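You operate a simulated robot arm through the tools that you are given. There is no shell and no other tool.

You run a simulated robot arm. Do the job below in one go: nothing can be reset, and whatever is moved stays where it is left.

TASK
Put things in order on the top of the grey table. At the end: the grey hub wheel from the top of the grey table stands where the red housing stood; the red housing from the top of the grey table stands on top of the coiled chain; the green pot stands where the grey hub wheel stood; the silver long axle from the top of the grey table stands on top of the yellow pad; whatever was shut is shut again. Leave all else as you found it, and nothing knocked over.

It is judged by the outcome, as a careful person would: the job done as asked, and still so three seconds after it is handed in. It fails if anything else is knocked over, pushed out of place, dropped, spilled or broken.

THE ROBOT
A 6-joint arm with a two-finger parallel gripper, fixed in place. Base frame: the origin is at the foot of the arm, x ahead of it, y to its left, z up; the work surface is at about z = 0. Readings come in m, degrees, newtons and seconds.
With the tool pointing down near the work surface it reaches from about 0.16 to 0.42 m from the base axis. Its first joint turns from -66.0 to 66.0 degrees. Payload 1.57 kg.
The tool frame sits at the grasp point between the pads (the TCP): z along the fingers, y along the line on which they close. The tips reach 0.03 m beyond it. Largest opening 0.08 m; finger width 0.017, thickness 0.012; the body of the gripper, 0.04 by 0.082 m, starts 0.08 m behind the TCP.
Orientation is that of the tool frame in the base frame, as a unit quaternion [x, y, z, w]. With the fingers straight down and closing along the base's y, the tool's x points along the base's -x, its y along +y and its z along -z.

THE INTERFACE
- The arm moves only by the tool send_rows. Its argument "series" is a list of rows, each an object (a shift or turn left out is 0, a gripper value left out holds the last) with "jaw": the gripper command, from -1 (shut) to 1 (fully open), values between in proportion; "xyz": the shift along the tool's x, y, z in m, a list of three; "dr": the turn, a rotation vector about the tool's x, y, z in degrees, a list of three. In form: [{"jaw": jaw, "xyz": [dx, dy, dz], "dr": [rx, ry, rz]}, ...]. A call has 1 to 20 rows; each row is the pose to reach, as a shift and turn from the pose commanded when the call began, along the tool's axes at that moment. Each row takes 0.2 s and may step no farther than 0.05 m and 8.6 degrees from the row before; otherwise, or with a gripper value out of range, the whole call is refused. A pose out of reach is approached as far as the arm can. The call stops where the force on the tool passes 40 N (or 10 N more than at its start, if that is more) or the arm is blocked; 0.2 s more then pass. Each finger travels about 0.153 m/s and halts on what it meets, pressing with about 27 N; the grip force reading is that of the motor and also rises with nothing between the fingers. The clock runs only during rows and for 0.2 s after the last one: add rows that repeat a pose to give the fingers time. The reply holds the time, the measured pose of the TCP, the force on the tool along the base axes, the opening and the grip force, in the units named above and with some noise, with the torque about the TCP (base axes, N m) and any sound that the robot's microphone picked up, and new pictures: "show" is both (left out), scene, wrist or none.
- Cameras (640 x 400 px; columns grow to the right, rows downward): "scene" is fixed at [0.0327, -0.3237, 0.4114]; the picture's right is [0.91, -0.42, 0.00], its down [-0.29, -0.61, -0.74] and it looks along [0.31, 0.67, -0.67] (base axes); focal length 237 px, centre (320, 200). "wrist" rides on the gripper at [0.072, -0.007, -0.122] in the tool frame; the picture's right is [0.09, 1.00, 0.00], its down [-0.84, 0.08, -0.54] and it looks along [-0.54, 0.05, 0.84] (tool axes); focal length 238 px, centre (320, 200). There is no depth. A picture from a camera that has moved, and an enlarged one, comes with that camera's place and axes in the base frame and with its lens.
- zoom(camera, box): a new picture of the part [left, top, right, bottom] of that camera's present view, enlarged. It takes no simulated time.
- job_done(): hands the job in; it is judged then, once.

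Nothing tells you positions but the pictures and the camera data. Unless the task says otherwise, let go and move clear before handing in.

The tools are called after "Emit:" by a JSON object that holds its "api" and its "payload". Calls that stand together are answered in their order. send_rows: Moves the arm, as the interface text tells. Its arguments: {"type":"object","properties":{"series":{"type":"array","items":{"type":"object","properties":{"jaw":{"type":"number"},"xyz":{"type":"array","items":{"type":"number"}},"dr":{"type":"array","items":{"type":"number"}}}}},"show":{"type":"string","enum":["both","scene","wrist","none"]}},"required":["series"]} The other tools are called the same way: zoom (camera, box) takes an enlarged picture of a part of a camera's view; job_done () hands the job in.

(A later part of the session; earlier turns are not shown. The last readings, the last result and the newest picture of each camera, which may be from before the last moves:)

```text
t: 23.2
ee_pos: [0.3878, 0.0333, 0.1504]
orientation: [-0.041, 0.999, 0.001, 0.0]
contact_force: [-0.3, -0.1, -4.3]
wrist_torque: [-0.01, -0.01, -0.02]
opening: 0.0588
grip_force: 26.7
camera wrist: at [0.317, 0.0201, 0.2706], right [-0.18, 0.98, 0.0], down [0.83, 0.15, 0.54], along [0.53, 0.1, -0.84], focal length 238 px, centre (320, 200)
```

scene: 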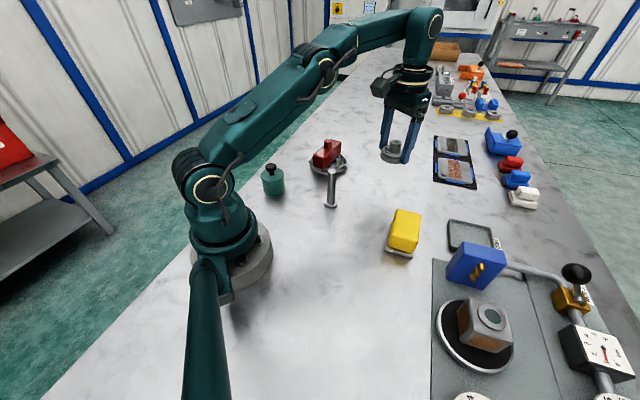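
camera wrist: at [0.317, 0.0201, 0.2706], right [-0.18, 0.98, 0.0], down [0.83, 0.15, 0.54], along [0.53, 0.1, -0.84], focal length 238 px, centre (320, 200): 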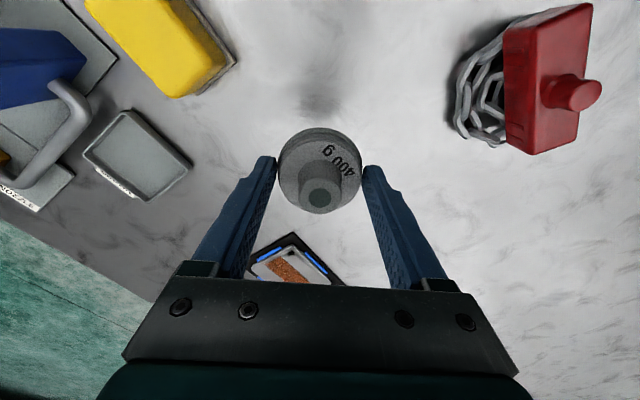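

It's held steadily. I'll carry it across to above the housing's old place.

Emit:
{"api": "send_rows", "payload": {"series": [{"jaw": -1, "xyz": [0.0127, -0.0111, -0.005], "dr": [0, 0, 2.9]}, {"xyz": [0.0329, -0.029, -0.015], "dr": [0, 0, 7.6]}, {"xyz": [0.0557, -0.049, -0.025], "dr": [0, 0, 12.9]}, {"xyz": [0.0785, -0.0691, -0.03], "dr": [0, 0, 18.2]}, {"xyz": [0.1013, -0.0891, -0.03], "dr": [0, 0, 23.5]}, {"xyz": [0.1241, -0.1092, -0.03], "dr": [0, 0, 28.8]}, {"xyz": [0.1469, -0.1293, -0.03], "dr": [0, 0, 34.1]}, {"xyz": [0.1697, -0.1493, -0.03], "dr": [0, 0, 39.4]}, {"xyz": [0.1924, -0.1693, -0.03], "dr": [0, 0, 44.7]}, {"xyz": [0.2152, -0.1894, -0.03], "dr": [0, 0, 50]}, {"xyz": [0.238, -0.2094, -0.03], "dr": [0, 0, 55.3]}, {"xyz": [0.2532, -0.2228, -0.03], "dr": [0, 0, 58.8]}, {"xyz": [0.2532, -0.2228, -0.03], "dr": [0, 0, 58.8]}], "show": "both"}}

```text
t: 26.0
ee_pos: [0.153, -0.2099, 0.18]
orientation: [0.453, 0.891, 0.001, -0.001]
contact_force: [0.3, 0.3, -4.2]
wrist_torque: [0.03, 0.0, 0.0]
opening: 0.0588
grip_force: 27.0
camera wrist: at [0.1058, -0.1562, 0.3003], right [0.75, 0.66, 0.0], down [0.55, -0.63, 0.54], along [0.36, -0.4, -0.84], focal length 238 px, centre (320, 200)
```

scene: 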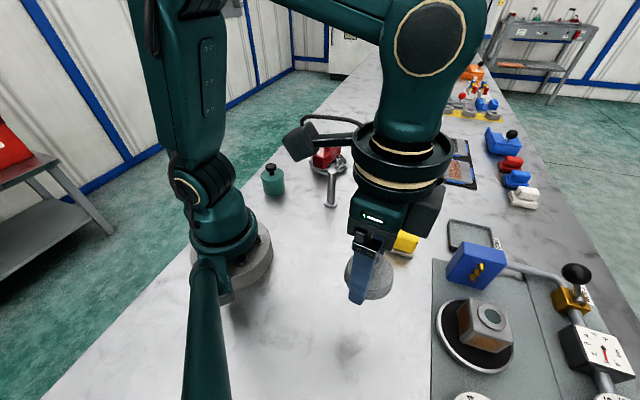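
wrist: 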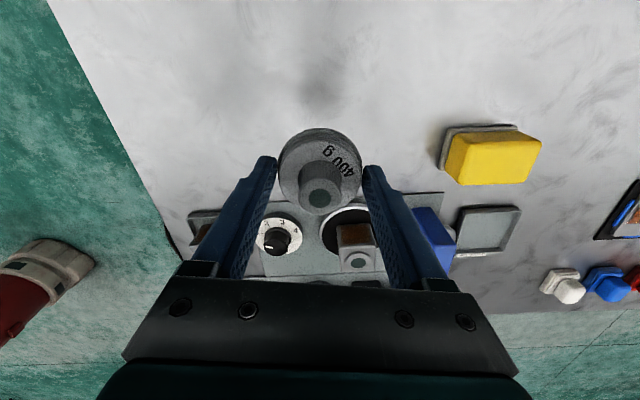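

The hub is now above the target. I'll lower it and slow down near the table.

Emit:
{"api": "send_rows", "payload": {"series": [{"jaw": -1, "xyz": [0, 0.001, 0.03]}, {"xyz": [0, 0.001, 0.065]}, {"xyz": [0, 0.001, 0.1]}, {"xyz": [0, 0.001, 0.125]}, {"xyz": [0, 0.001, 0.138]}, {"xyz": [0, 0.001, 0.142]}, {"xyz": [0, 0.001, 0.142]}], "show": "both"}}

Emit:
{"api": "zoom", "payload": {"camera": "scene", "box": [310, 260, 400, 350]}}

```text
t: 27.6
ee_pos: [0.1543, -0.2076, 0.0372]
orientation: [0.454, 0.891, 0.001, 0.0]
contact_force: [-0.2, -0.3, -3.4]
wrist_torque: [0.01, -0.02, -0.05]
opening: 0.0588
grip_force: 27.3
camera wrist: at [0.1068, -0.1543, 0.1578], right [0.75, 0.66, 0.0], down [0.55, -0.63, 0.54], along [0.36, -0.4, -0.84], focal length 238 px, centre (320, 200)
```

scene: 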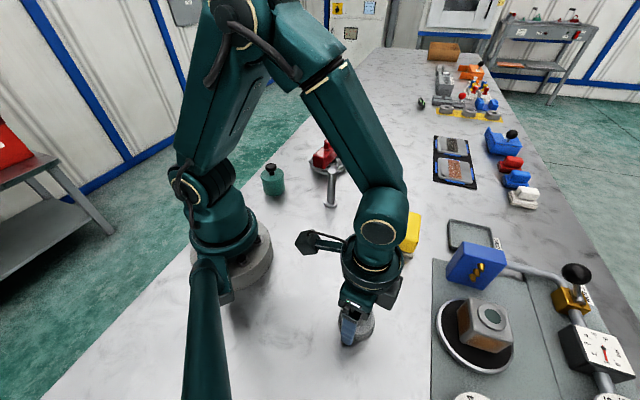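
wrist: 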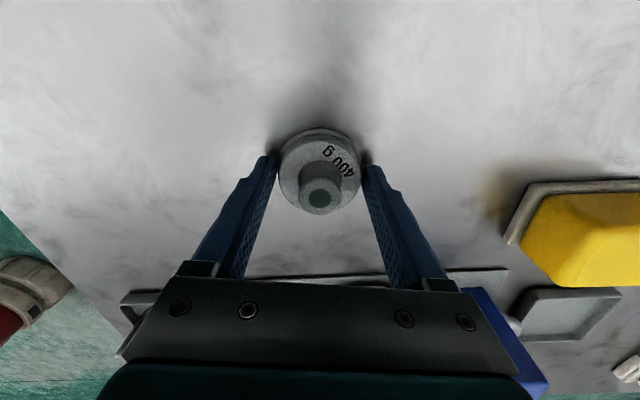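

```text
4.44 times, centred on (355, 305) of scene
camera zoom: at [0.0327, -0.3237, 0.4113], right [0.91, -0.42, 0.0], down [-0.29, -0.61, -0.74], along [0.31, 0.67, -0.67], focal length 1055 px, centre (164, -267)
```

zoom: 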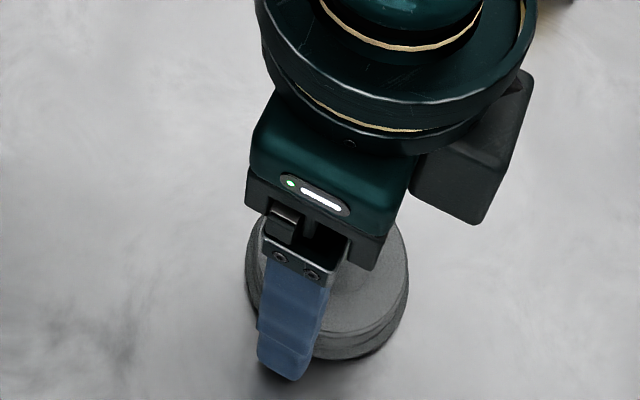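

It's still 3 to 4 mm above the table. I'll lower gently until it touches.

Emit:
{"api": "send_rows", "payload": {"series": [{"jaw": -1, "xyz": [0, 0, 0.0015]}, {"xyz": [0, 0, 0.0025]}, {"xyz": [0, 0, 0.0025]}], "show": "none"}}

```text
t: 28.4
ee_pos: [0.1539, -0.2088, 0.0348]
orientation: [0.454, 0.891, 0.002, 0.0]
contact_force: [0.2, 0.2, -4.3]
wrist_torque: [0.0, -0.02, -0.01]
opening: 0.0589
grip_force: 27.2
```

Emit:
{"api": "send_rows", "payload": {"series": [{"jaw": -1, "xyz": [0, 0, 0.0008]}, {"xyz": [0, 0, 0.0014]}, {"xyz": [0, 0, 0.0014]}], "show": "none"}}

```text
t: 29.2
ee_pos: [0.1538, -0.2081, 0.0335]
orientation: [0.453, 0.891, 0.002, -0.001]
contact_force: [-10.0, 6.1, 34.0]
wrist_torque: [0.17, 0.38, 0.0]
opening: 0.0591
grip_force: 27.2
```

I've made contact with the table at the same height the hub was picked from. I'll ease up slightly and open.

Emit:
{"api": "send_rows", "payload": {"series": [{"jaw": -1, "xyz": [0, 0, -0.0008]}, {"jaw": -1, "xyz": [0, 0, -0.0008]}, {"jaw": 0.7, "xyz": [0, 0, -0.0008]}, {"jaw": 1, "xyz": [0, 0, -0.0008]}, {"jaw": 1, "xyz": [0, 0, -0.0008]}], "show": "wrist"}}

Emit:
{"api": "zoom", "payload": {"camera": "wrist", "box": [220, 60, 420, 260]}}

```text
t: 30.4
ee_pos: [0.1548, -0.2073, 0.0349]
orientation: [0.454, 0.891, 0.002, 0.0]
contact_force: [0.3, -0.7, -0.2]
wrist_torque: [-0.04, -0.01, 0.0]
opening: 0.0802
grip_force: 0.0
camera wrist: at [0.1075, -0.1545, 0.1552], right [0.75, 0.66, 0.0], down [0.55, -0.63, 0.54], along [0.36, -0.4, -0.84], focal length 238 px, centre (320, 200)
```

wrist: 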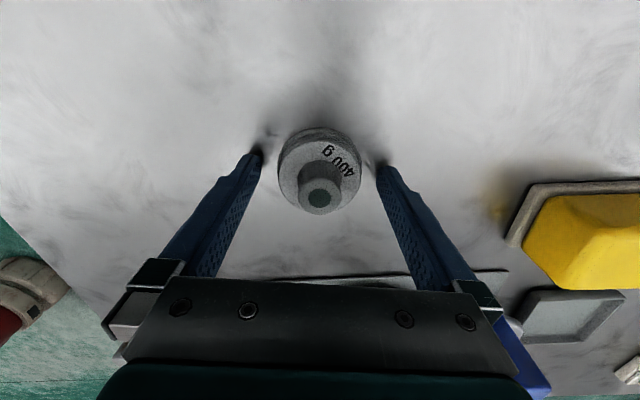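

```text
2.00 times, centred on (320, 160) of wrist
camera zoom: at [0.1075, -0.1545, 0.1552], right [0.75, 0.66, 0.0], down [0.55, -0.63, 0.54], along [0.36, -0.4, -0.84], focal length 477 px, centre (320, 280)
```

zoom: 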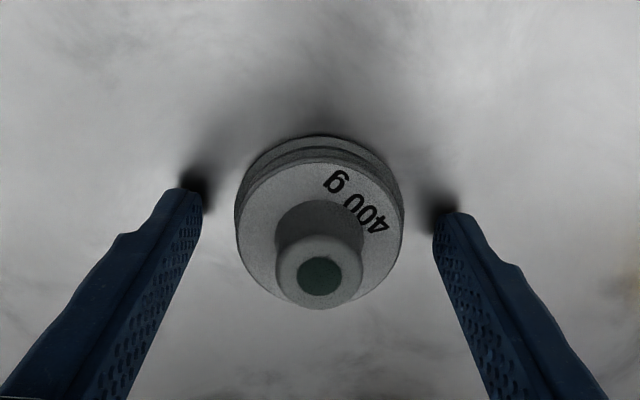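

The hub stands upright in the housing's old place. I'll rise and swing round at height to the green pot.

Emit:
{"api": "send_rows", "payload": {"series": [{"jaw": 1, "xyz": [0, 0, -0.02]}, {"xyz": [0, 0, -0.06]}, {"xyz": [0, 0, -0.11]}, {"xyz": [0, 0, -0.16]}, {"xyz": [0, 0, -0.205]}, {"xyz": [0.0045, 0.0336, -0.205], "dr": [0, 0, -7.55]}, {"xyz": [0.0124, 0.0664, -0.205], "dr": [0, 0, -15.1]}, {"xyz": [0.0246, 0.0978, -0.205], "dr": [0, 0, -22.65]}, {"xyz": [0.0407, 0.1272, -0.205], "dr": [0, 0, -30.2]}, {"xyz": [0.0605, 0.1542, -0.205], "dr": [0, 0, -37.75]}, {"xyz": [0.0835, 0.1782, -0.205], "dr": [0, 0, -45.3]}, {"xyz": [0.11, 0.198, -0.205], "dr": [0, 0, -52.85]}, {"xyz": [0.1386, 0.2141, -0.205], "dr": [0, 0, -60.4]}, {"xyz": [0.1693, 0.2252, -0.205], "dr": [0, 0, -67.95]}, {"xyz": [0.2012, 0.2302, -0.205], "dr": [0, 0, -75.5]}, {"xyz": [0.233, 0.2308, -0.205], "dr": [0, 0, -83.05]}, {"xyz": [0.2637, 0.2251, -0.205], "dr": [0, 0, -90.6]}, {"xyz": [0.2927, 0.2167, -0.205], "dr": [0, 0, -98.15]}, {"xyz": [0.3192, 0.2036, -0.205], "dr": [0, 0, -105.7]}, {"xyz": [0.3192, 0.2036, -0.205], "dr": [0, 0, -105.7]}], "show": "both"}}

Emit:
{"api": "zoom", "payload": {"camera": "scene", "box": [310, 260, 400, 350]}}

Emit:
{"api": "zoom", "payload": {"camera": "wrist", "box": [220, 40, 420, 180]}}

```text
t: 34.6
ee_pos: [0.1292, 0.1698, 0.2382]
orientation: [-0.437, 0.9, 0.001, 0.0]
contact_force: [-0.6, -0.6, 0.7]
wrist_torque: [0.01, 0.0, 0.01]
opening: 0.08
grip_force: 0.1
camera wrist: at [0.0909, 0.1077, 0.3598], right [-0.84, 0.54, 0.0], down [0.46, 0.7, 0.54], along [0.29, 0.46, -0.84], focal length 238 px, centre (320, 200)
```

scene: 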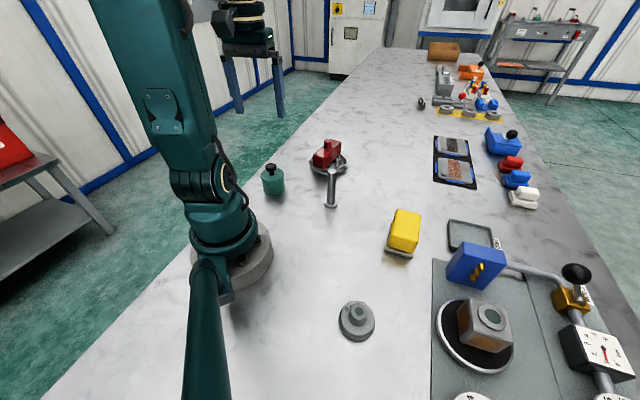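
wrist: 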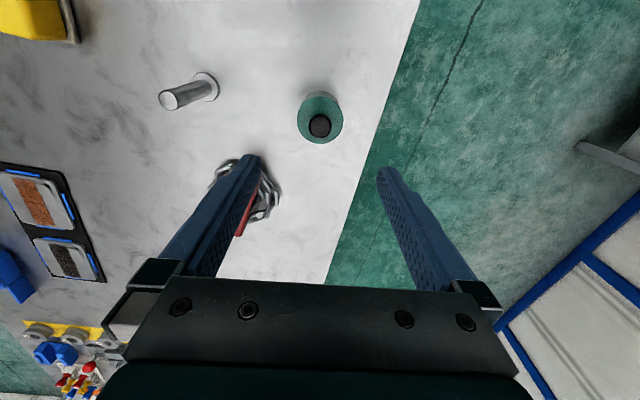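

```text
4.44 times, centred on (355, 305) of scene
camera zoom: at [0.0327, -0.3237, 0.4114], right [0.91, -0.42, 0.0], down [-0.29, -0.61, -0.74], along [0.31, 0.67, -0.67], focal length 1055 px, centre (164, -267)
```

zoom: 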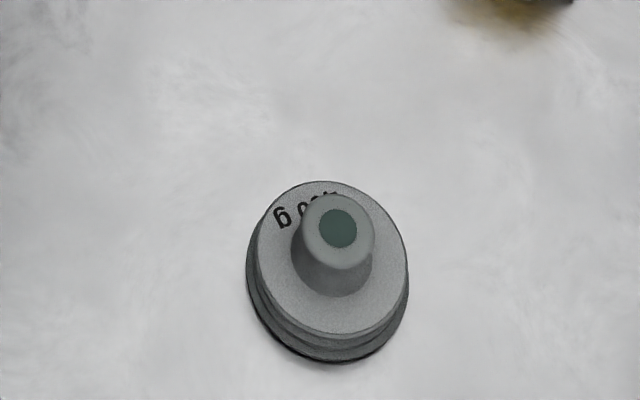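

```text
2.86 times, centred on (320, 110) of wrist
camera zoom: at [0.0909, 0.1077, 0.3598], right [-0.84, 0.54, 0.0], down [0.46, 0.7, 0.54], along [0.29, 0.46, -0.84], focal length 681 px, centre (320, 457)
```

zoom: 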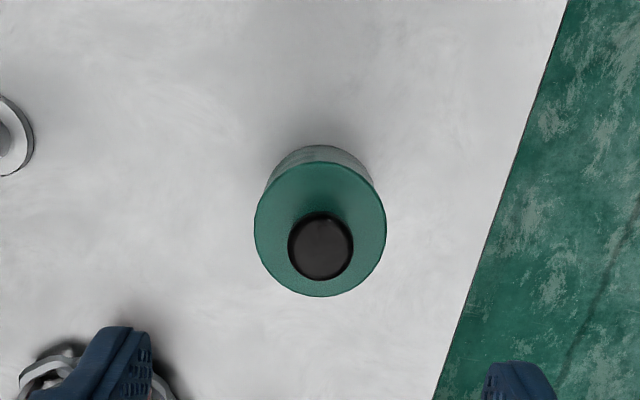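

The pot is centred at about (0.1325, 0.1755), 0.059 m across with a body about 0.05 m tall. I'll come down partway over it and check the centring.

Emit:
{"api": "send_rows", "payload": {"series": [{"jaw": 1, "xyz": [-0.003, 0, 0.03]}, {"xyz": [-0.006, 0, 0.07]}, {"xyz": [-0.006, 0, 0.1]}, {"xyz": [-0.006, 0, 0.12]}, {"xyz": [-0.006, 0, 0.12]}], "show": "both"}}

Emit:
{"api": "zoom", "payload": {"camera": "wrist", "box": [220, 40, 420, 220]}}

```text
t: 35.8
ee_pos: [0.1342, 0.1737, 0.12]
orientation: [-0.436, 0.9, 0.002, 0.001]
contact_force: [0.1, -0.7, 0.3]
wrist_torque: [-0.01, 0.0, 0.0]
opening: 0.0799
grip_force: 0.3
camera wrist: at [0.0957, 0.112, 0.2411], right [-0.84, 0.54, 0.0], down [0.46, 0.7, 0.54], along [0.3, 0.46, -0.84], focal length 238 px, centre (320, 200)
```

scene: 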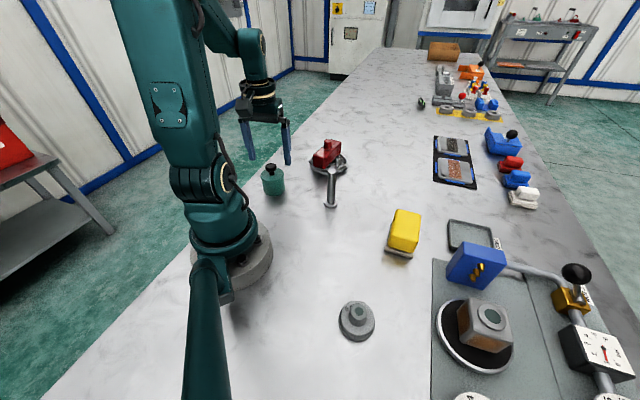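
wrist: 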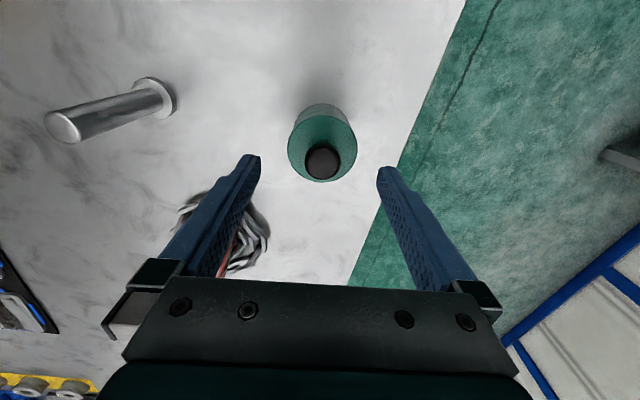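

```text
2.22 times, centred on (320, 130) of wrist
camera zoom: at [0.0957, 0.112, 0.2411], right [-0.84, 0.54, 0.0], down [0.46, 0.7, 0.54], along [0.3, 0.46, -0.84], focal length 530 px, centre (320, 356)
```

zoom: 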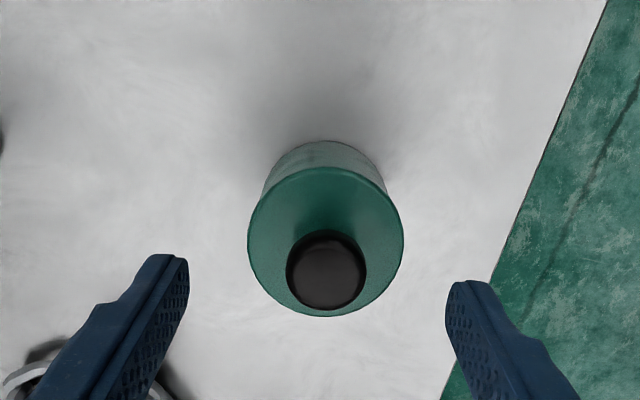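

The pot is centred. I'll go down and grip the body.

Emit:
{"api": "send_rows", "payload": {"series": [{"jaw": 1, "xyz": [0, 0.0015, 0.025]}, {"xyz": [0, 0.0015, 0.05]}, {"xyz": [0, 0.0015, 0.072]}, {"xyz": [0, 0.0015, 0.082]}, {"xyz": [0, 0.0015, 0.082]}, {"jaw": 0.5, "xyz": [0, 0.0015, 0.082]}, {"jaw": -1, "xyz": [0, 0.0015, 0.082]}, {"jaw": -1, "xyz": [0, 0.0015, 0.082]}, {"jaw": -1, "xyz": [0, 0.0015, 0.082]}], "show": "both"}}

Emit:
{"api": "zoom", "payload": {"camera": "wrist", "box": [220, 60, 420, 260]}}

```text
t: 37.8
ee_pos: [0.1351, 0.1748, 0.0377]
orientation: [-0.436, 0.9, 0.001, 0.002]
contact_force: [-0.9, 1.4, -1.2]
wrist_torque: [-0.04, -0.01, 0.01]
opening: 0.0581
grip_force: 27.0
heard: snap
camera wrist: at [0.0957, 0.1131, 0.1592], right [-0.84, 0.54, 0.0], down [0.46, 0.7, 0.54], along [0.3, 0.46, -0.84], focal length 238 px, centre (320, 200)
```

scene: 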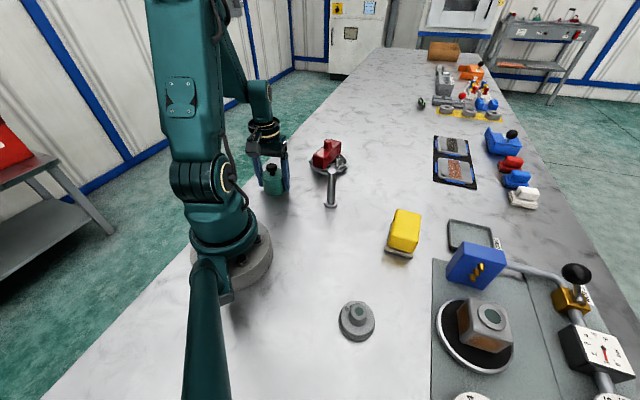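
wrist: 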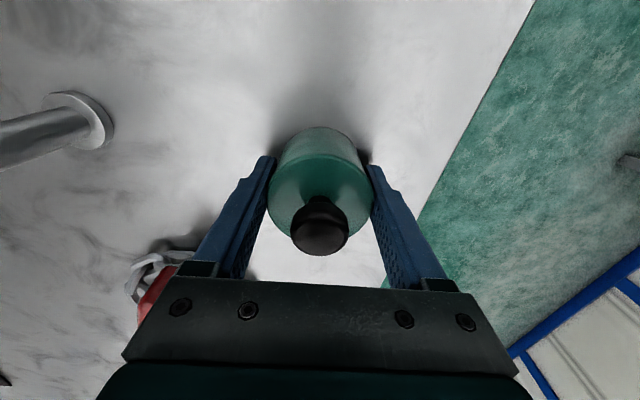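

```text
2.00 times, centred on (320, 160) of wrist
camera zoom: at [0.0957, 0.1131, 0.1592], right [-0.84, 0.54, 0.0], down [0.46, 0.7, 0.54], along [0.3, 0.46, -0.84], focal length 477 px, centre (320, 280)
```

zoom: 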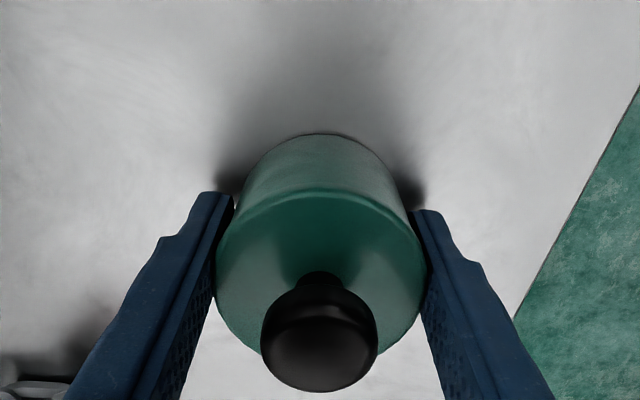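

I heard a snap as the fingers closed. Before moving at all, I'll look closely at the pot and its surroundings.

Emit:
{"api": "zoom", "payload": {"camera": "scene", "box": [235, 135, 315, 215]}}

Emit:
{"api": "zoom", "payload": {"camera": "wrist", "box": [255, 115, 385, 265]}}

Emit:
{"api": "zoom", "payload": {"camera": "scene", "box": [290, 120, 370, 220]}}

```text
5.00 times, centred on (275, 175) of scene
camera zoom: at [0.0327, -0.3237, 0.4114], right [0.91, -0.42, 0.0], down [-0.29, -0.61, -0.74], along [0.31, 0.67, -0.67], focal length 1187 px, centre (545, 325)
```

zoom: 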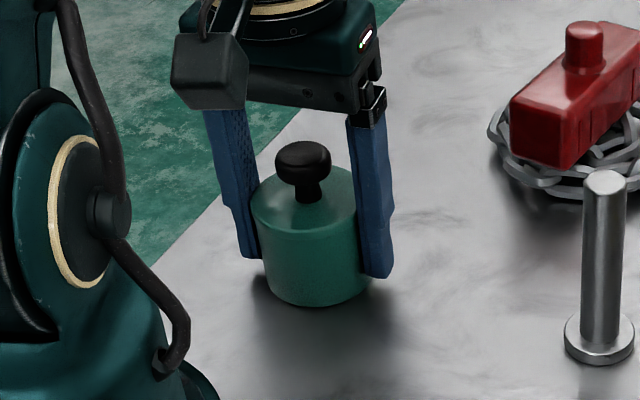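

```text
2.67 times, centred on (320, 190) of wrist
camera zoom: at [0.0957, 0.1131, 0.1592], right [-0.84, 0.54, 0.0], down [0.46, 0.7, 0.54], along [0.3, 0.46, -0.84], focal length 636 px, centre (320, 227)
```

zoom: 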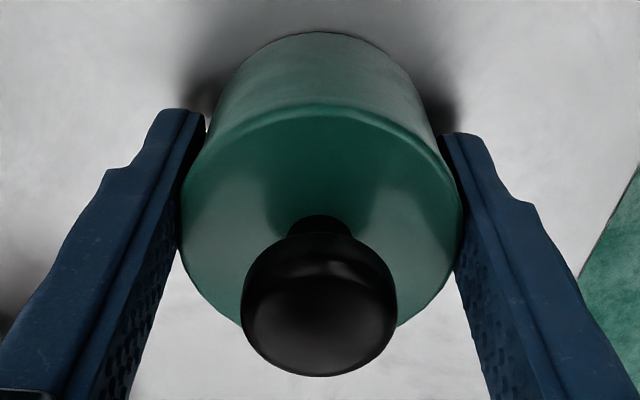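

```text
4.00 times, centred on (330, 170) of scene
camera zoom: at [0.0327, -0.3237, 0.4114], right [0.91, -0.42, 0.0], down [-0.29, -0.61, -0.74], along [0.31, 0.67, -0.67], focal length 950 px, centre (280, 320)
```

zoom: 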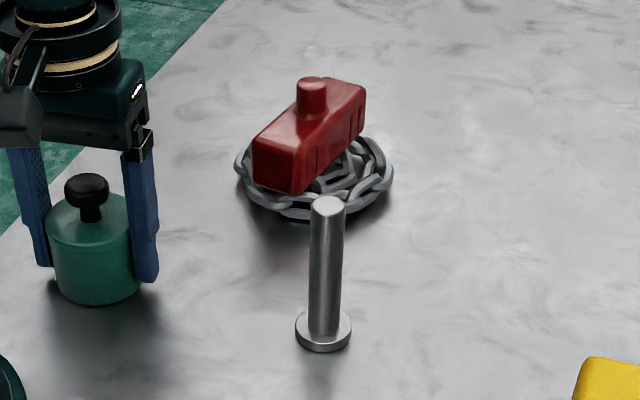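

The pot looks intact and upright, with no visible damage. I'll lift it a few millimetres and check the weight and how it looks.

Emit:
{"api": "send_rows", "payload": {"series": [{"jaw": -1, "xyz": [0, 0, -0.004]}, {"xyz": [0, 0, -0.01]}, {"xyz": [0, 0, -0.015]}, {"xyz": [0, 0, -0.015]}], "show": "both"}}

Emit:
{"api": "zoom", "payload": {"camera": "scene", "box": [235, 135, 315, 215]}}

Emit:
{"api": "zoom", "payload": {"camera": "wrist", "box": [220, 60, 420, 260]}}

```text
t: 38.8
ee_pos: [0.1334, 0.1754, 0.054]
orientation: [-0.435, 0.9, 0.001, 0.001]
contact_force: [0.5, -1.3, -0.7]
wrist_torque: [-0.02, 0.0, -0.01]
opening: 0.0583
grip_force: 27.0
camera wrist: at [0.0948, 0.114, 0.1739], right [-0.84, 0.54, 0.0], down [0.46, 0.7, 0.54], along [0.3, 0.46, -0.84], focal length 238 px, centre (320, 200)
```

scene: 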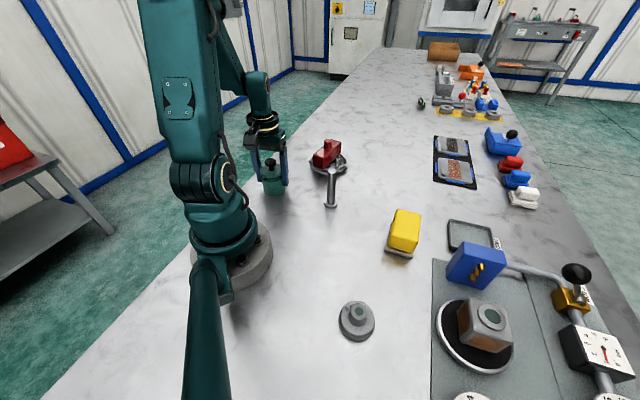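
wrist: 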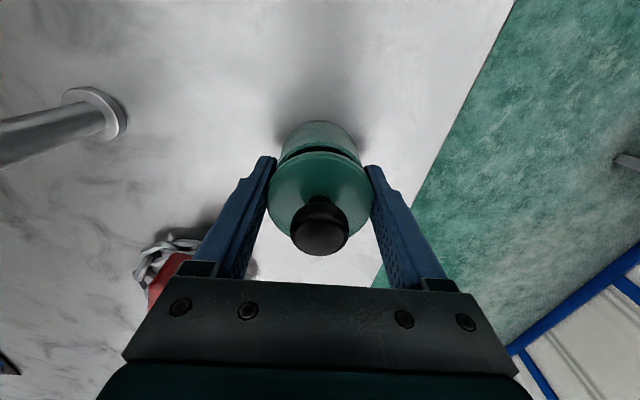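

```text
5.00 times, centred on (275, 175) of scene
camera zoom: at [0.0327, -0.3237, 0.4114], right [0.91, -0.42, 0.0], down [-0.29, -0.61, -0.74], along [0.31, 0.67, -0.67], focal length 1187 px, centre (545, 325)
```

zoom: 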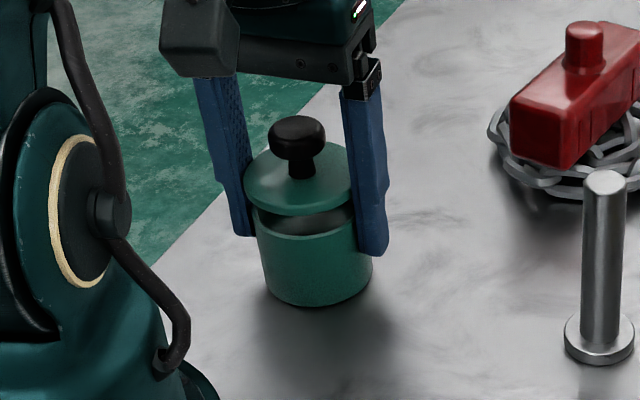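

```text
2.00 times, centred on (320, 160) of wrist
camera zoom: at [0.0948, 0.114, 0.1739], right [-0.84, 0.54, 0.0], down [0.46, 0.7, 0.54], along [0.3, 0.46, -0.84], focal length 477 px, centre (320, 280)
```

zoom: 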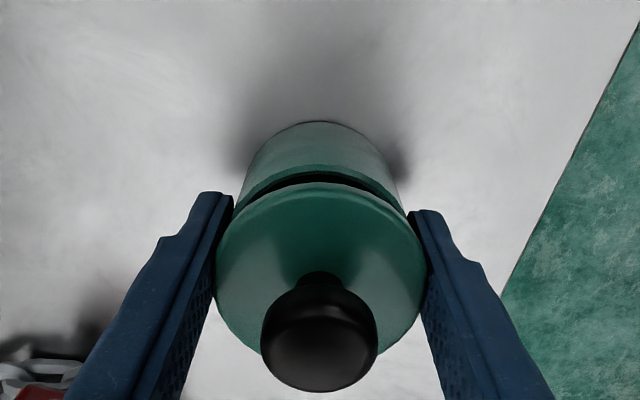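

The snap was the pot's lid coming free: the fingers lifted only the lid and the body stayed on the table. I'll look more closely before deciding how to continue.

Emit:
{"api": "zoom", "payload": {"camera": "scene", "box": [255, 150, 300, 200]}}

Emit:
{"api": "zoom", "payload": {"camera": "wrist", "box": [260, 110, 380, 190]}}

```text
8.00 times, centred on (278, 175) of scene
camera zoom: at [0.0327, -0.3237, 0.4114], right [0.91, -0.42, 0.0], down [-0.29, -0.61, -0.74], along [0.31, 0.67, -0.67], focal length 1899 px, centre (660, 400)
```

zoom: 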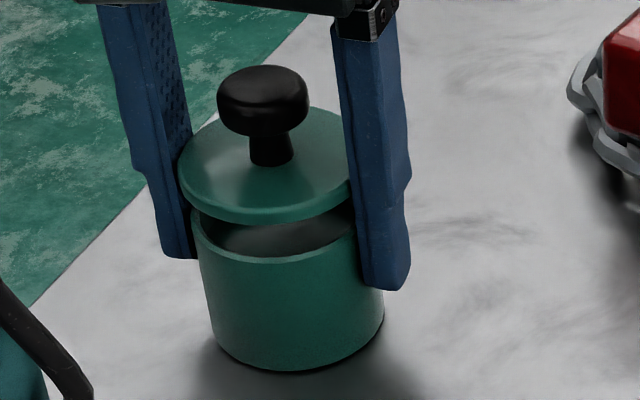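

```text
5.00 times, centred on (320, 150) of wrist
camera zoom: at [0.0948, 0.114, 0.1739], right [-0.84, 0.54, 0.0], down [0.46, 0.7, 0.54], along [0.3, 0.46, -0.84], focal length 1192 px, centre (320, 450)
```

zoom: 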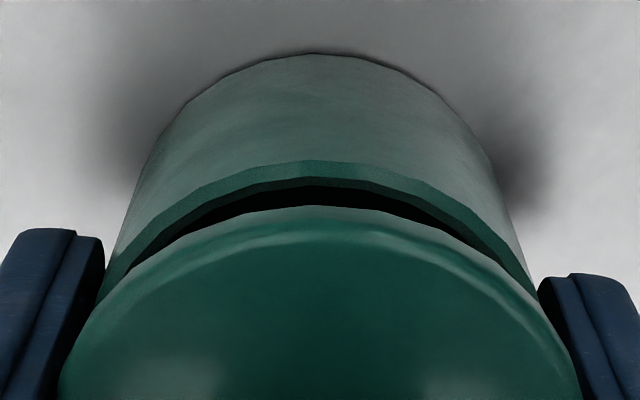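

The lid is a separate piece with a knob, and the body stands in place. I'll put the lid back down, let go, and then take the lid by its knob so I can set it aside properly.

Emit:
{"api": "send_rows", "payload": {"series": [{"jaw": -1, "xyz": [0, 0, 0.005]}, {"xyz": [0, 0, 0.01]}, {"xyz": [0, 0, 0.013]}, {"xyz": [0, 0, 0.0145]}, {"xyz": [0, 0, 0.0145]}], "show": "both"}}

Emit:
{"api": "zoom", "payload": {"camera": "scene", "box": [255, 150, 300, 200]}}

Emit:
{"api": "zoom", "payload": {"camera": "wrist", "box": [260, 110, 380, 190]}}

```text
t: 40.0
ee_pos: [0.133, 0.1749, 0.0384]
orientation: [-0.436, 0.9, 0.002, 0.001]
contact_force: [2.3, -0.9, 0.8]
wrist_torque: [0.0, -0.03, -0.01]
opening: 0.0583
grip_force: 26.5
camera wrist: at [0.0945, 0.1142, 0.1592], right [-0.84, 0.54, 0.0], down [0.46, 0.7, 0.54], along [0.3, 0.46, -0.84], focal length 238 px, centre (320, 200)
```

scene: 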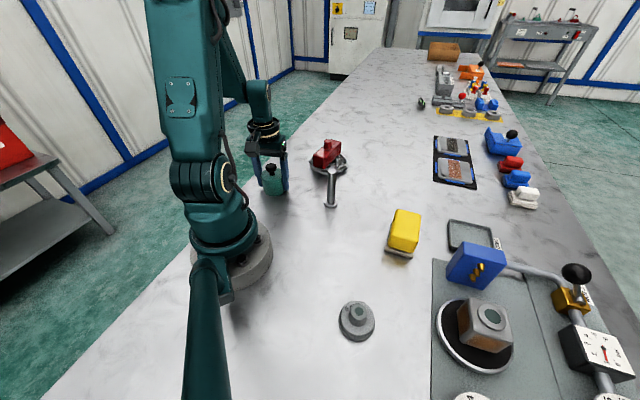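
wrist: 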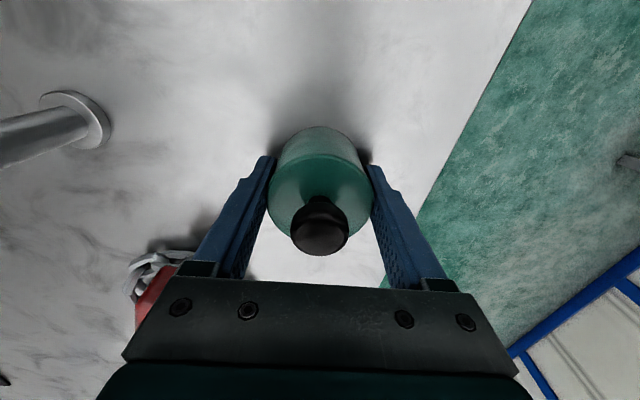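

```text
8.00 times, centred on (278, 175) of scene
camera zoom: at [0.0327, -0.3237, 0.4114], right [0.91, -0.42, 0.0], down [-0.29, -0.61, -0.74], along [0.31, 0.67, -0.67], focal length 1899 px, centre (660, 400)
```

zoom: 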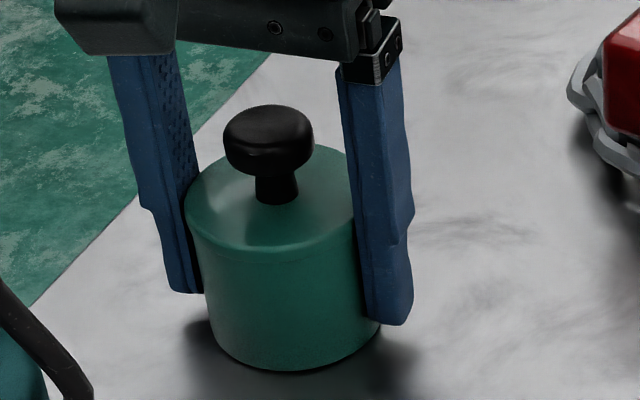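

```text
5.00 times, centred on (320, 150) of wrist
camera zoom: at [0.0945, 0.1142, 0.1592], right [-0.84, 0.54, 0.0], down [0.46, 0.7, 0.54], along [0.3, 0.46, -0.84], focal length 1192 px, centre (320, 450)
```

zoom: 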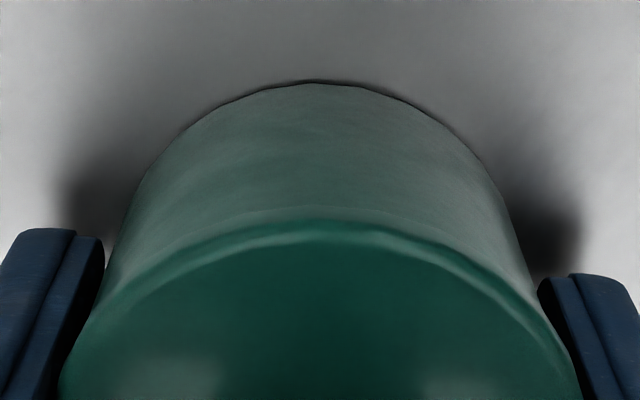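

The lid is back on the body. I'll open the jaws, rise until the fingertips are just above the lid's top, and look at the knob.

Emit:
{"api": "send_rows", "payload": {"series": [{"jaw": -1, "xyz": [0, 0, 0.0003]}, {"jaw": 0.6, "xyz": [0, 0, 0.0003]}, {"jaw": 1, "xyz": [0, 0, 0.0003]}, {"jaw": 1, "xyz": [0, 0, -0.015]}, {"jaw": 1, "xyz": [0, 0, -0.035]}, {"jaw": 1, "xyz": [0, 0, -0.048]}, {"jaw": 1, "xyz": [0, 0, -0.048]}], "show": "both"}}

Emit:
{"api": "zoom", "payload": {"camera": "scene", "box": [250, 130, 310, 200]}}

Emit:
{"api": "zoom", "payload": {"camera": "wrist", "box": [220, 60, 420, 260]}}

```text
t: 41.6
ee_pos: [0.1335, 0.1749, 0.0856]
orientation: [-0.437, 0.9, 0.001, 0.0]
contact_force: [-0.1, -0.6, 0.6]
wrist_torque: [-0.01, -0.04, 0.0]
opening: 0.08
grip_force: 0.1
heard: snap
camera wrist: at [0.0938, 0.1134, 0.2066], right [-0.84, 0.54, 0.0], down [0.46, 0.7, 0.54], along [0.3, 0.46, -0.84], focal length 238 px, centre (320, 200)
```

scene: 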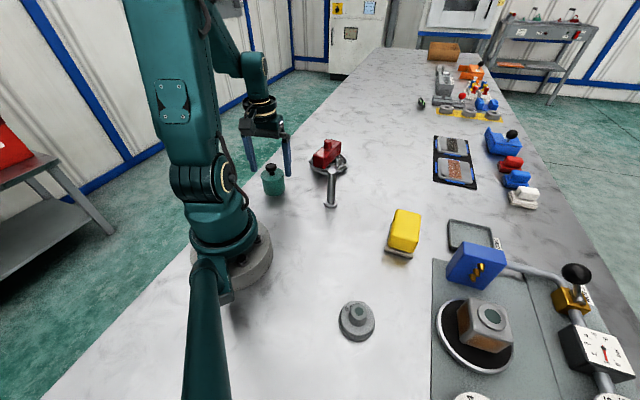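
wrist: 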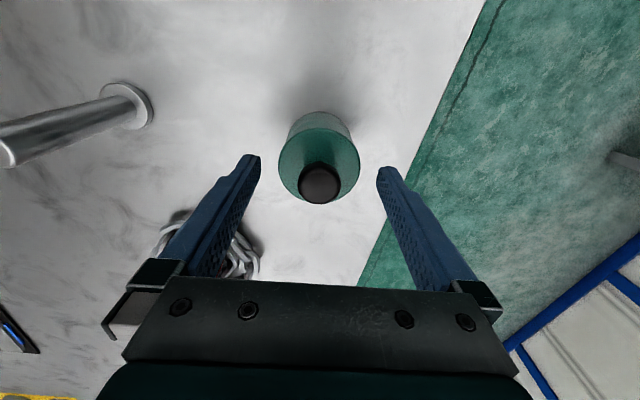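

```text
5.71 times, centred on (280, 165) of scene
camera zoom: at [0.0327, -0.3237, 0.4114], right [0.91, -0.42, 0.0], down [-0.29, -0.61, -0.74], along [0.31, 0.67, -0.67], focal length 1356 px, centre (549, 400)
```

zoom: 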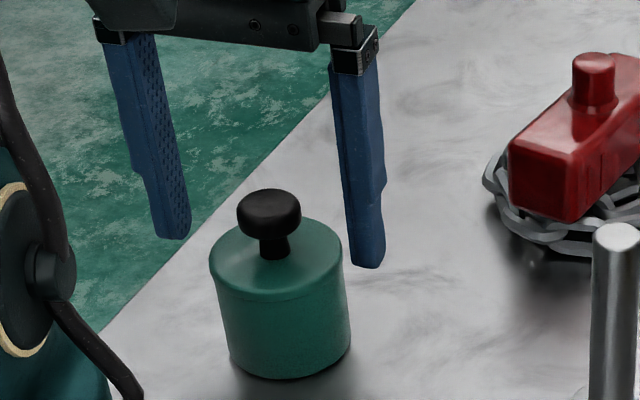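

```text
2.00 times, centred on (320, 160) of wrist
camera zoom: at [0.0938, 0.1134, 0.2066], right [-0.84, 0.54, 0.0], down [0.46, 0.7, 0.54], along [0.3, 0.46, -0.84], focal length 477 px, centre (320, 280)
```

zoom: 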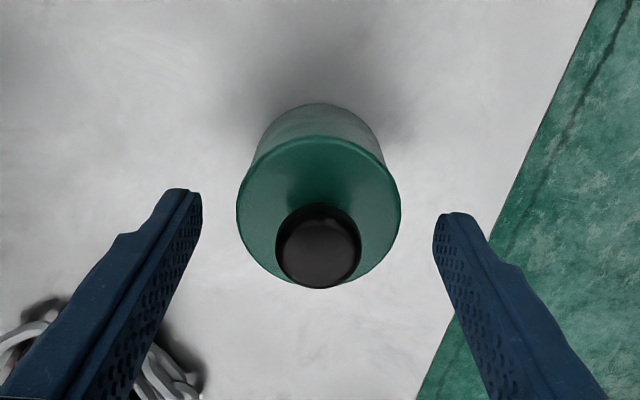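

The lid snapped shut again on release, so it's a snap-on lid. Gripping the sides always catches the lid, so I'll take the lid off by its knob, move the body, and then refit the lid. The knob is centred between the fingers, so I'll grip it now.

Emit:
{"api": "send_rows", "payload": {"series": [{"jaw": 1, "xyz": [-0.002, -0.001, 0]}, {"jaw": 0, "xyz": [-0.002, -0.001, 0]}, {"jaw": -1, "xyz": [-0.002, -0.001, 0]}, {"jaw": -1, "xyz": [-0.002, -0.001, 0]}, {"jaw": -1, "xyz": [-0.002, -0.001, 0]}], "show": "both"}}

Emit:
{"api": "zoom", "payload": {"camera": "scene", "box": [250, 130, 310, 200]}}

Emit:
{"api": "zoom", "payload": {"camera": "wrist", "box": [220, 60, 420, 260]}}

```text
t: 42.8
ee_pos: [0.1359, 0.1761, 0.0859]
orientation: [-0.436, 0.9, 0.001, 0.001]
contact_force: [0.2, 0.3, 0.0]
wrist_torque: [-0.02, 0.01, 0.0]
opening: 0.0262
grip_force: 27.0
heard: snap
camera wrist: at [0.0958, 0.1144, 0.2066], right [-0.84, 0.54, 0.0], down [0.46, 0.7, 0.54], along [0.3, 0.46, -0.84], focal length 238 px, centre (320, 200)
```

scene: 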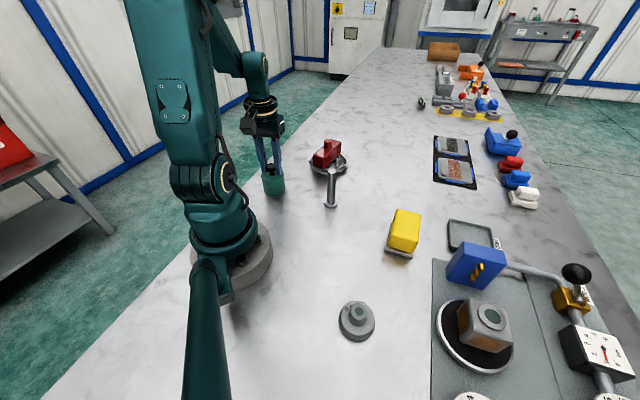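
wrist: 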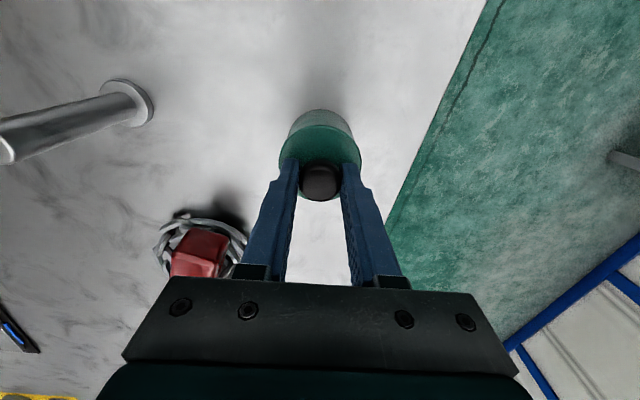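

```text
5.71 times, centred on (280, 165) of scene
camera zoom: at [0.0327, -0.3237, 0.4114], right [0.91, -0.42, 0.0], down [-0.29, -0.61, -0.74], along [0.31, 0.67, -0.67], focal length 1356 px, centre (549, 400)
```

zoom: 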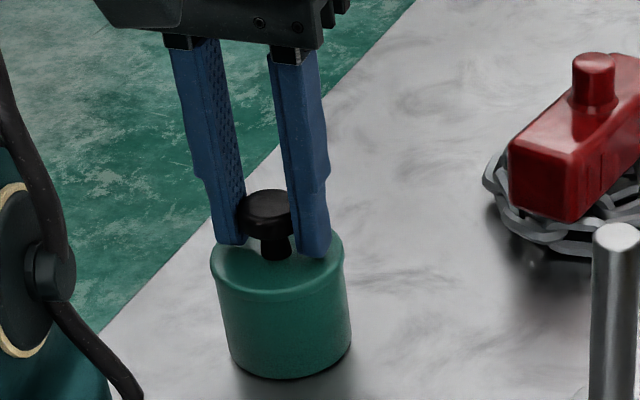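

```text
2.00 times, centred on (320, 160) of wrist
camera zoom: at [0.0958, 0.1144, 0.2066], right [-0.84, 0.54, 0.0], down [0.46, 0.7, 0.54], along [0.3, 0.46, -0.84], focal length 477 px, centre (320, 280)
```

zoom: 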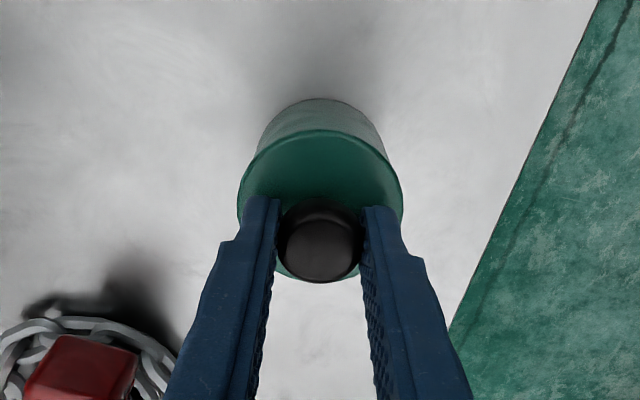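

The lid is unlatched and held by its knob. I'll lift it straight up and check inside the pot.

Emit:
{"api": "send_rows", "payload": {"series": [{"jaw": -1, "xyz": [0, 0, -0.005]}, {"xyz": [0, 0, -0.015]}, {"xyz": [0, 0, -0.035]}, {"xyz": [0, 0, -0.065]}, {"xyz": [0, 0, -0.1]}, {"xyz": [0, 0, -0.13]}, {"xyz": [0, 0, -0.13]}], "show": "both"}}

Emit:
{"api": "zoom", "payload": {"camera": "scene", "box": [240, 100, 330, 210]}}

Emit:
{"api": "zoom", "payload": {"camera": "wrist", "box": [220, 60, 420, 260]}}

```text
t: 44.4
ee_pos: [0.1356, 0.1764, 0.2164]
orientation: [-0.436, 0.9, 0.001, 0.001]
contact_force: [0.6, 0.8, -0.2]
wrist_torque: [-0.03, -0.03, 0.02]
opening: 0.0262
grip_force: 27.2
camera wrist: at [0.0971, 0.1137, 0.3378], right [-0.84, 0.54, 0.0], down [0.46, 0.7, 0.54], along [0.3, 0.46, -0.84], focal length 238 px, centre (320, 200)
```

scene: 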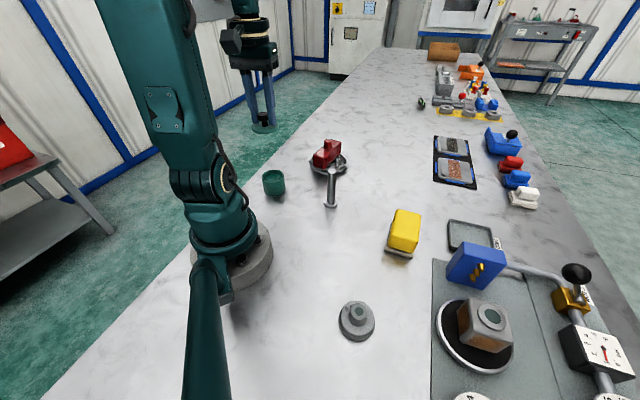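
wrist: 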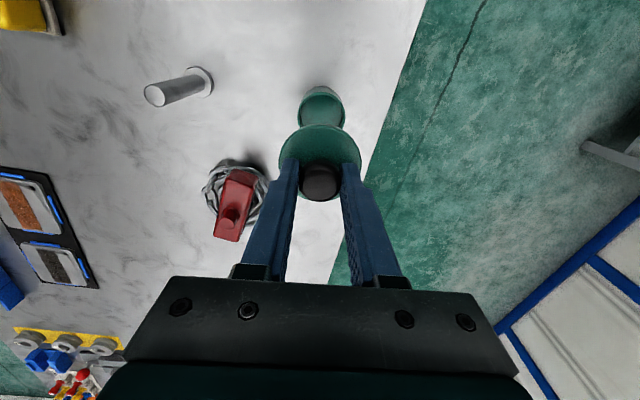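

```text
3.64 times, centred on (285, 155) of scene
camera zoom: at [0.0327, -0.3237, 0.4114], right [0.91, -0.42, 0.0], down [-0.29, -0.61, -0.74], along [0.31, 0.67, -0.67], focal length 863 px, centre (447, 364)
```

zoom: 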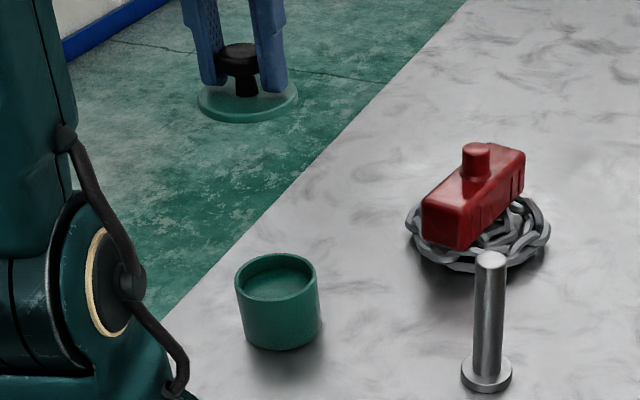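

```text
2.00 times, centred on (320, 160) of wrist
camera zoom: at [0.0971, 0.1137, 0.3378], right [-0.84, 0.54, 0.0], down [0.46, 0.7, 0.54], along [0.3, 0.46, -0.84], focal length 477 px, centre (320, 280)
```

zoom: 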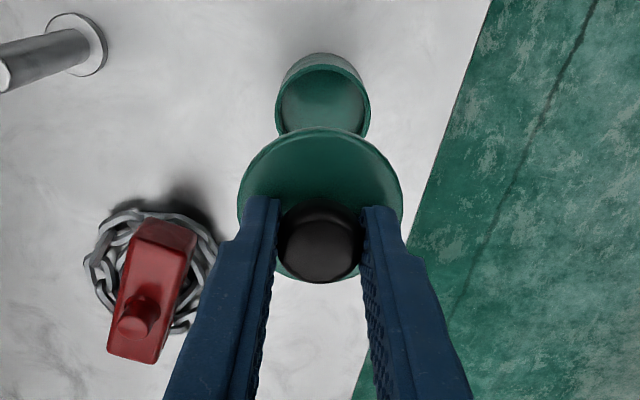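

The pot is open and upright on the table. I'll carry the lid to the clear area near (0.20, -0.05).

Emit:
{"api": "send_rows", "payload": {"series": [{"jaw": -1, "xyz": [0.0, -0.0291, 0], "dr": [0, 0, 7.4]}, {"xyz": [0.0032, -0.058, 0], "dr": [0, 0, 14.8]}, {"xyz": [0.0102, -0.0862, 0], "dr": [0, 0, 22.1]}, {"xyz": [0.0209, -0.1138, 0], "dr": [0, 0, 29.5]}, {"xyz": [0.0369, -0.1387, 0], "dr": [0, 0, 36.9]}, {"xyz": [0.0595, -0.1582, 0], "dr": [0, 0, 44.3]}, {"xyz": [0.0841, -0.174, 0], "dr": [0, 0, 51.7]}, {"xyz": [0.1106, -0.1843, 0], "dr": [0, 0, 59]}, {"xyz": [0.1377, -0.1907, 0], "dr": [0, 0, 66]}, {"xyz": [0.1377, -0.1907, 0.04], "dr": [0, 0, 66]}, {"xyz": [0.1377, -0.1907, 0.08], "dr": [0, 0, 66]}, {"xyz": [0.1377, -0.1907, 0.12], "dr": [0, 0, 66]}, {"xyz": [0.1377, -0.1907, 0.145], "dr": [0, 0, 66]}, {"xyz": [0.1377, -0.1907, 0.145], "dr": [0, 0, 66]}], "show": "both"}}

Emit:
{"api": "zoom", "payload": {"camera": "scene", "box": [300, 200, 400, 300]}}

```text
t: 47.4
ee_pos: [0.1992, -0.0515, 0.0697]
orientation: [0.125, 0.992, 0.002, 0.0]
contact_force: [0.1, 0.3, 0.5]
wrist_torque: [0.0, -0.03, 0.0]
opening: 0.0262
grip_force: 27.3
camera wrist: at [0.1281, -0.041, 0.1906], right [0.16, 0.99, 0.0], down [0.83, -0.13, 0.54], along [0.54, -0.08, -0.84], focal length 238 px, centre (320, 200)
```

scene: 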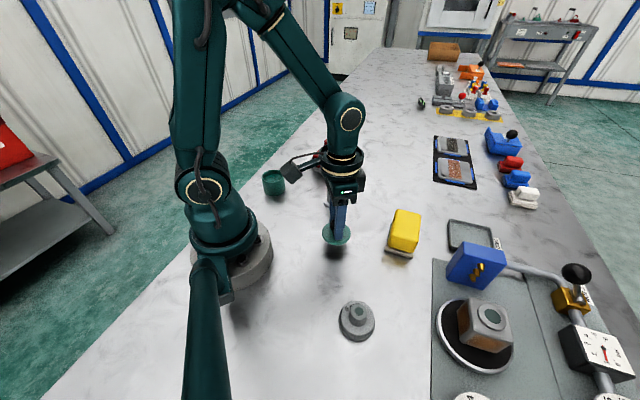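
wrist: 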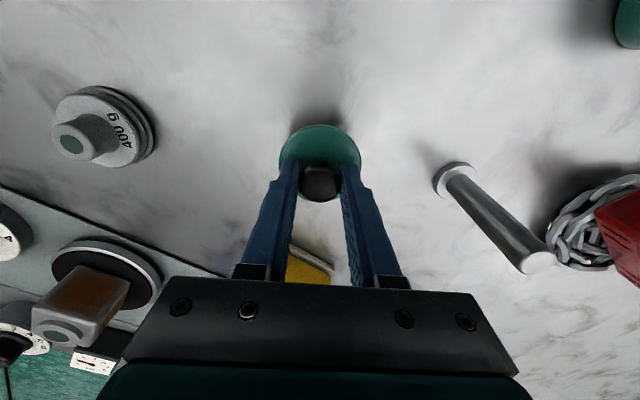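

```text
4.00 times, centred on (350, 250) of scene
camera zoom: at [0.0327, -0.3237, 0.4114], right [0.91, -0.42, 0.0], down [-0.29, -0.61, -0.74], along [0.31, 0.67, -0.67], focal length 950 px, centre (200, 0)
```

zoom: 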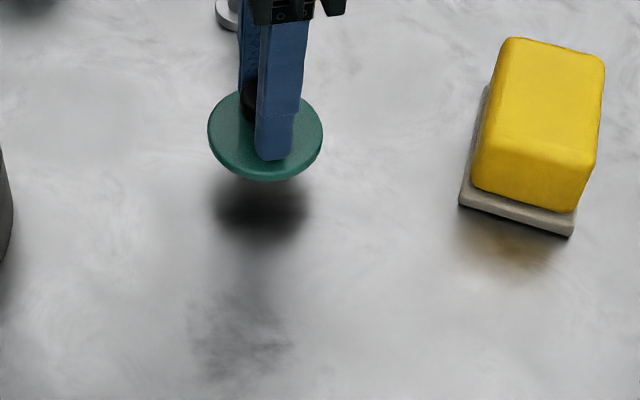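

The lid hangs about 2.5 cm above clear table. I'll lower it slowly until it touches.

Emit:
{"api": "send_rows", "payload": {"series": [{"jaw": -1, "xyz": [0, 0, 0.01]}, {"xyz": [0, 0, 0.018]}, {"xyz": [0, 0, 0.021]}, {"xyz": [0, 0, 0.021]}], "show": "scene"}}

Emit:
{"api": "zoom", "payload": {"camera": "scene", "box": [310, 210, 380, 270]}}

```text
t: 48.4
ee_pos: [0.1989, -0.0511, 0.0507]
orientation: [0.125, 0.992, 0.003, 0.001]
contact_force: [-0.4, 0.4, -0.9]
wrist_torque: [0.01, 0.0, -0.03]
opening: 0.0263
grip_force: 27.5
```

scene: 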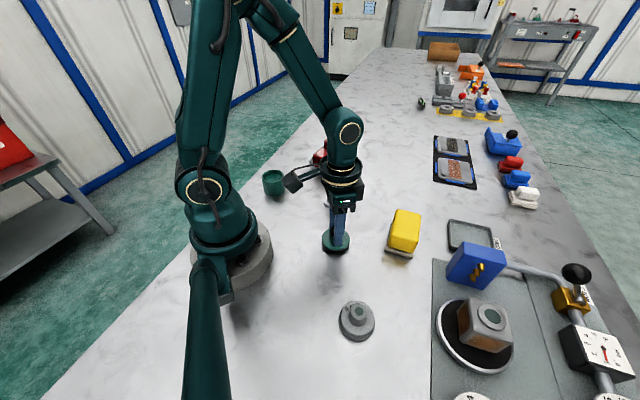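

```text
6.67 times, centred on (345, 240) of scene
camera zoom: at [0.0327, -0.3237, 0.4114], right [0.91, -0.42, 0.0], down [-0.29, -0.61, -0.74], along [0.31, 0.67, -0.67], focal length 1583 px, centre (153, -67)
```

zoom: 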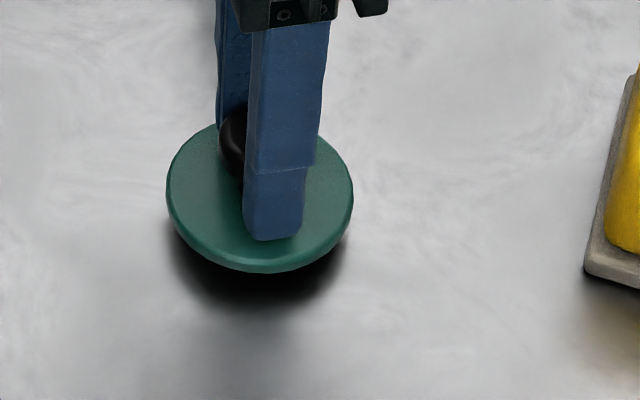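

Emit:
{"api": "send_rows", "payload": {"series": [{"jaw": -1, "xyz": [0, 0, 0.0015]}, {"xyz": [0, 0, 0.003]}, {"xyz": [0, 0, 0.0045]}, {"xyz": [0, 0, 0.0045]}], "show": "none"}}

```text
t: 49.4
ee_pos: [0.2006, -0.0494, 0.0451]
orientation: [0.124, 0.992, 0.002, 0.0]
contact_force: [0.4, 0.1, -1.0]
wrist_torque: [0.0, -0.01, 0.01]
opening: 0.0262
grip_force: 26.9
```

Emit:
{"api": "send_rows", "payload": {"series": [{"jaw": -1, "xyz": [0, 0, 0.0012]}, {"xyz": [0, 0, 0.0022]}, {"xyz": [0, 0, 0.0022]}], "show": "none"}}

```text
t: 50.2
ee_pos: [0.2003, -0.0516, 0.0434]
orientation: [0.124, 0.992, 0.002, 0.0]
contact_force: [0.5, 0.2, -0.6]
wrist_torque: [0.01, -0.04, 0.01]
opening: 0.0263
grip_force: 27.3
```

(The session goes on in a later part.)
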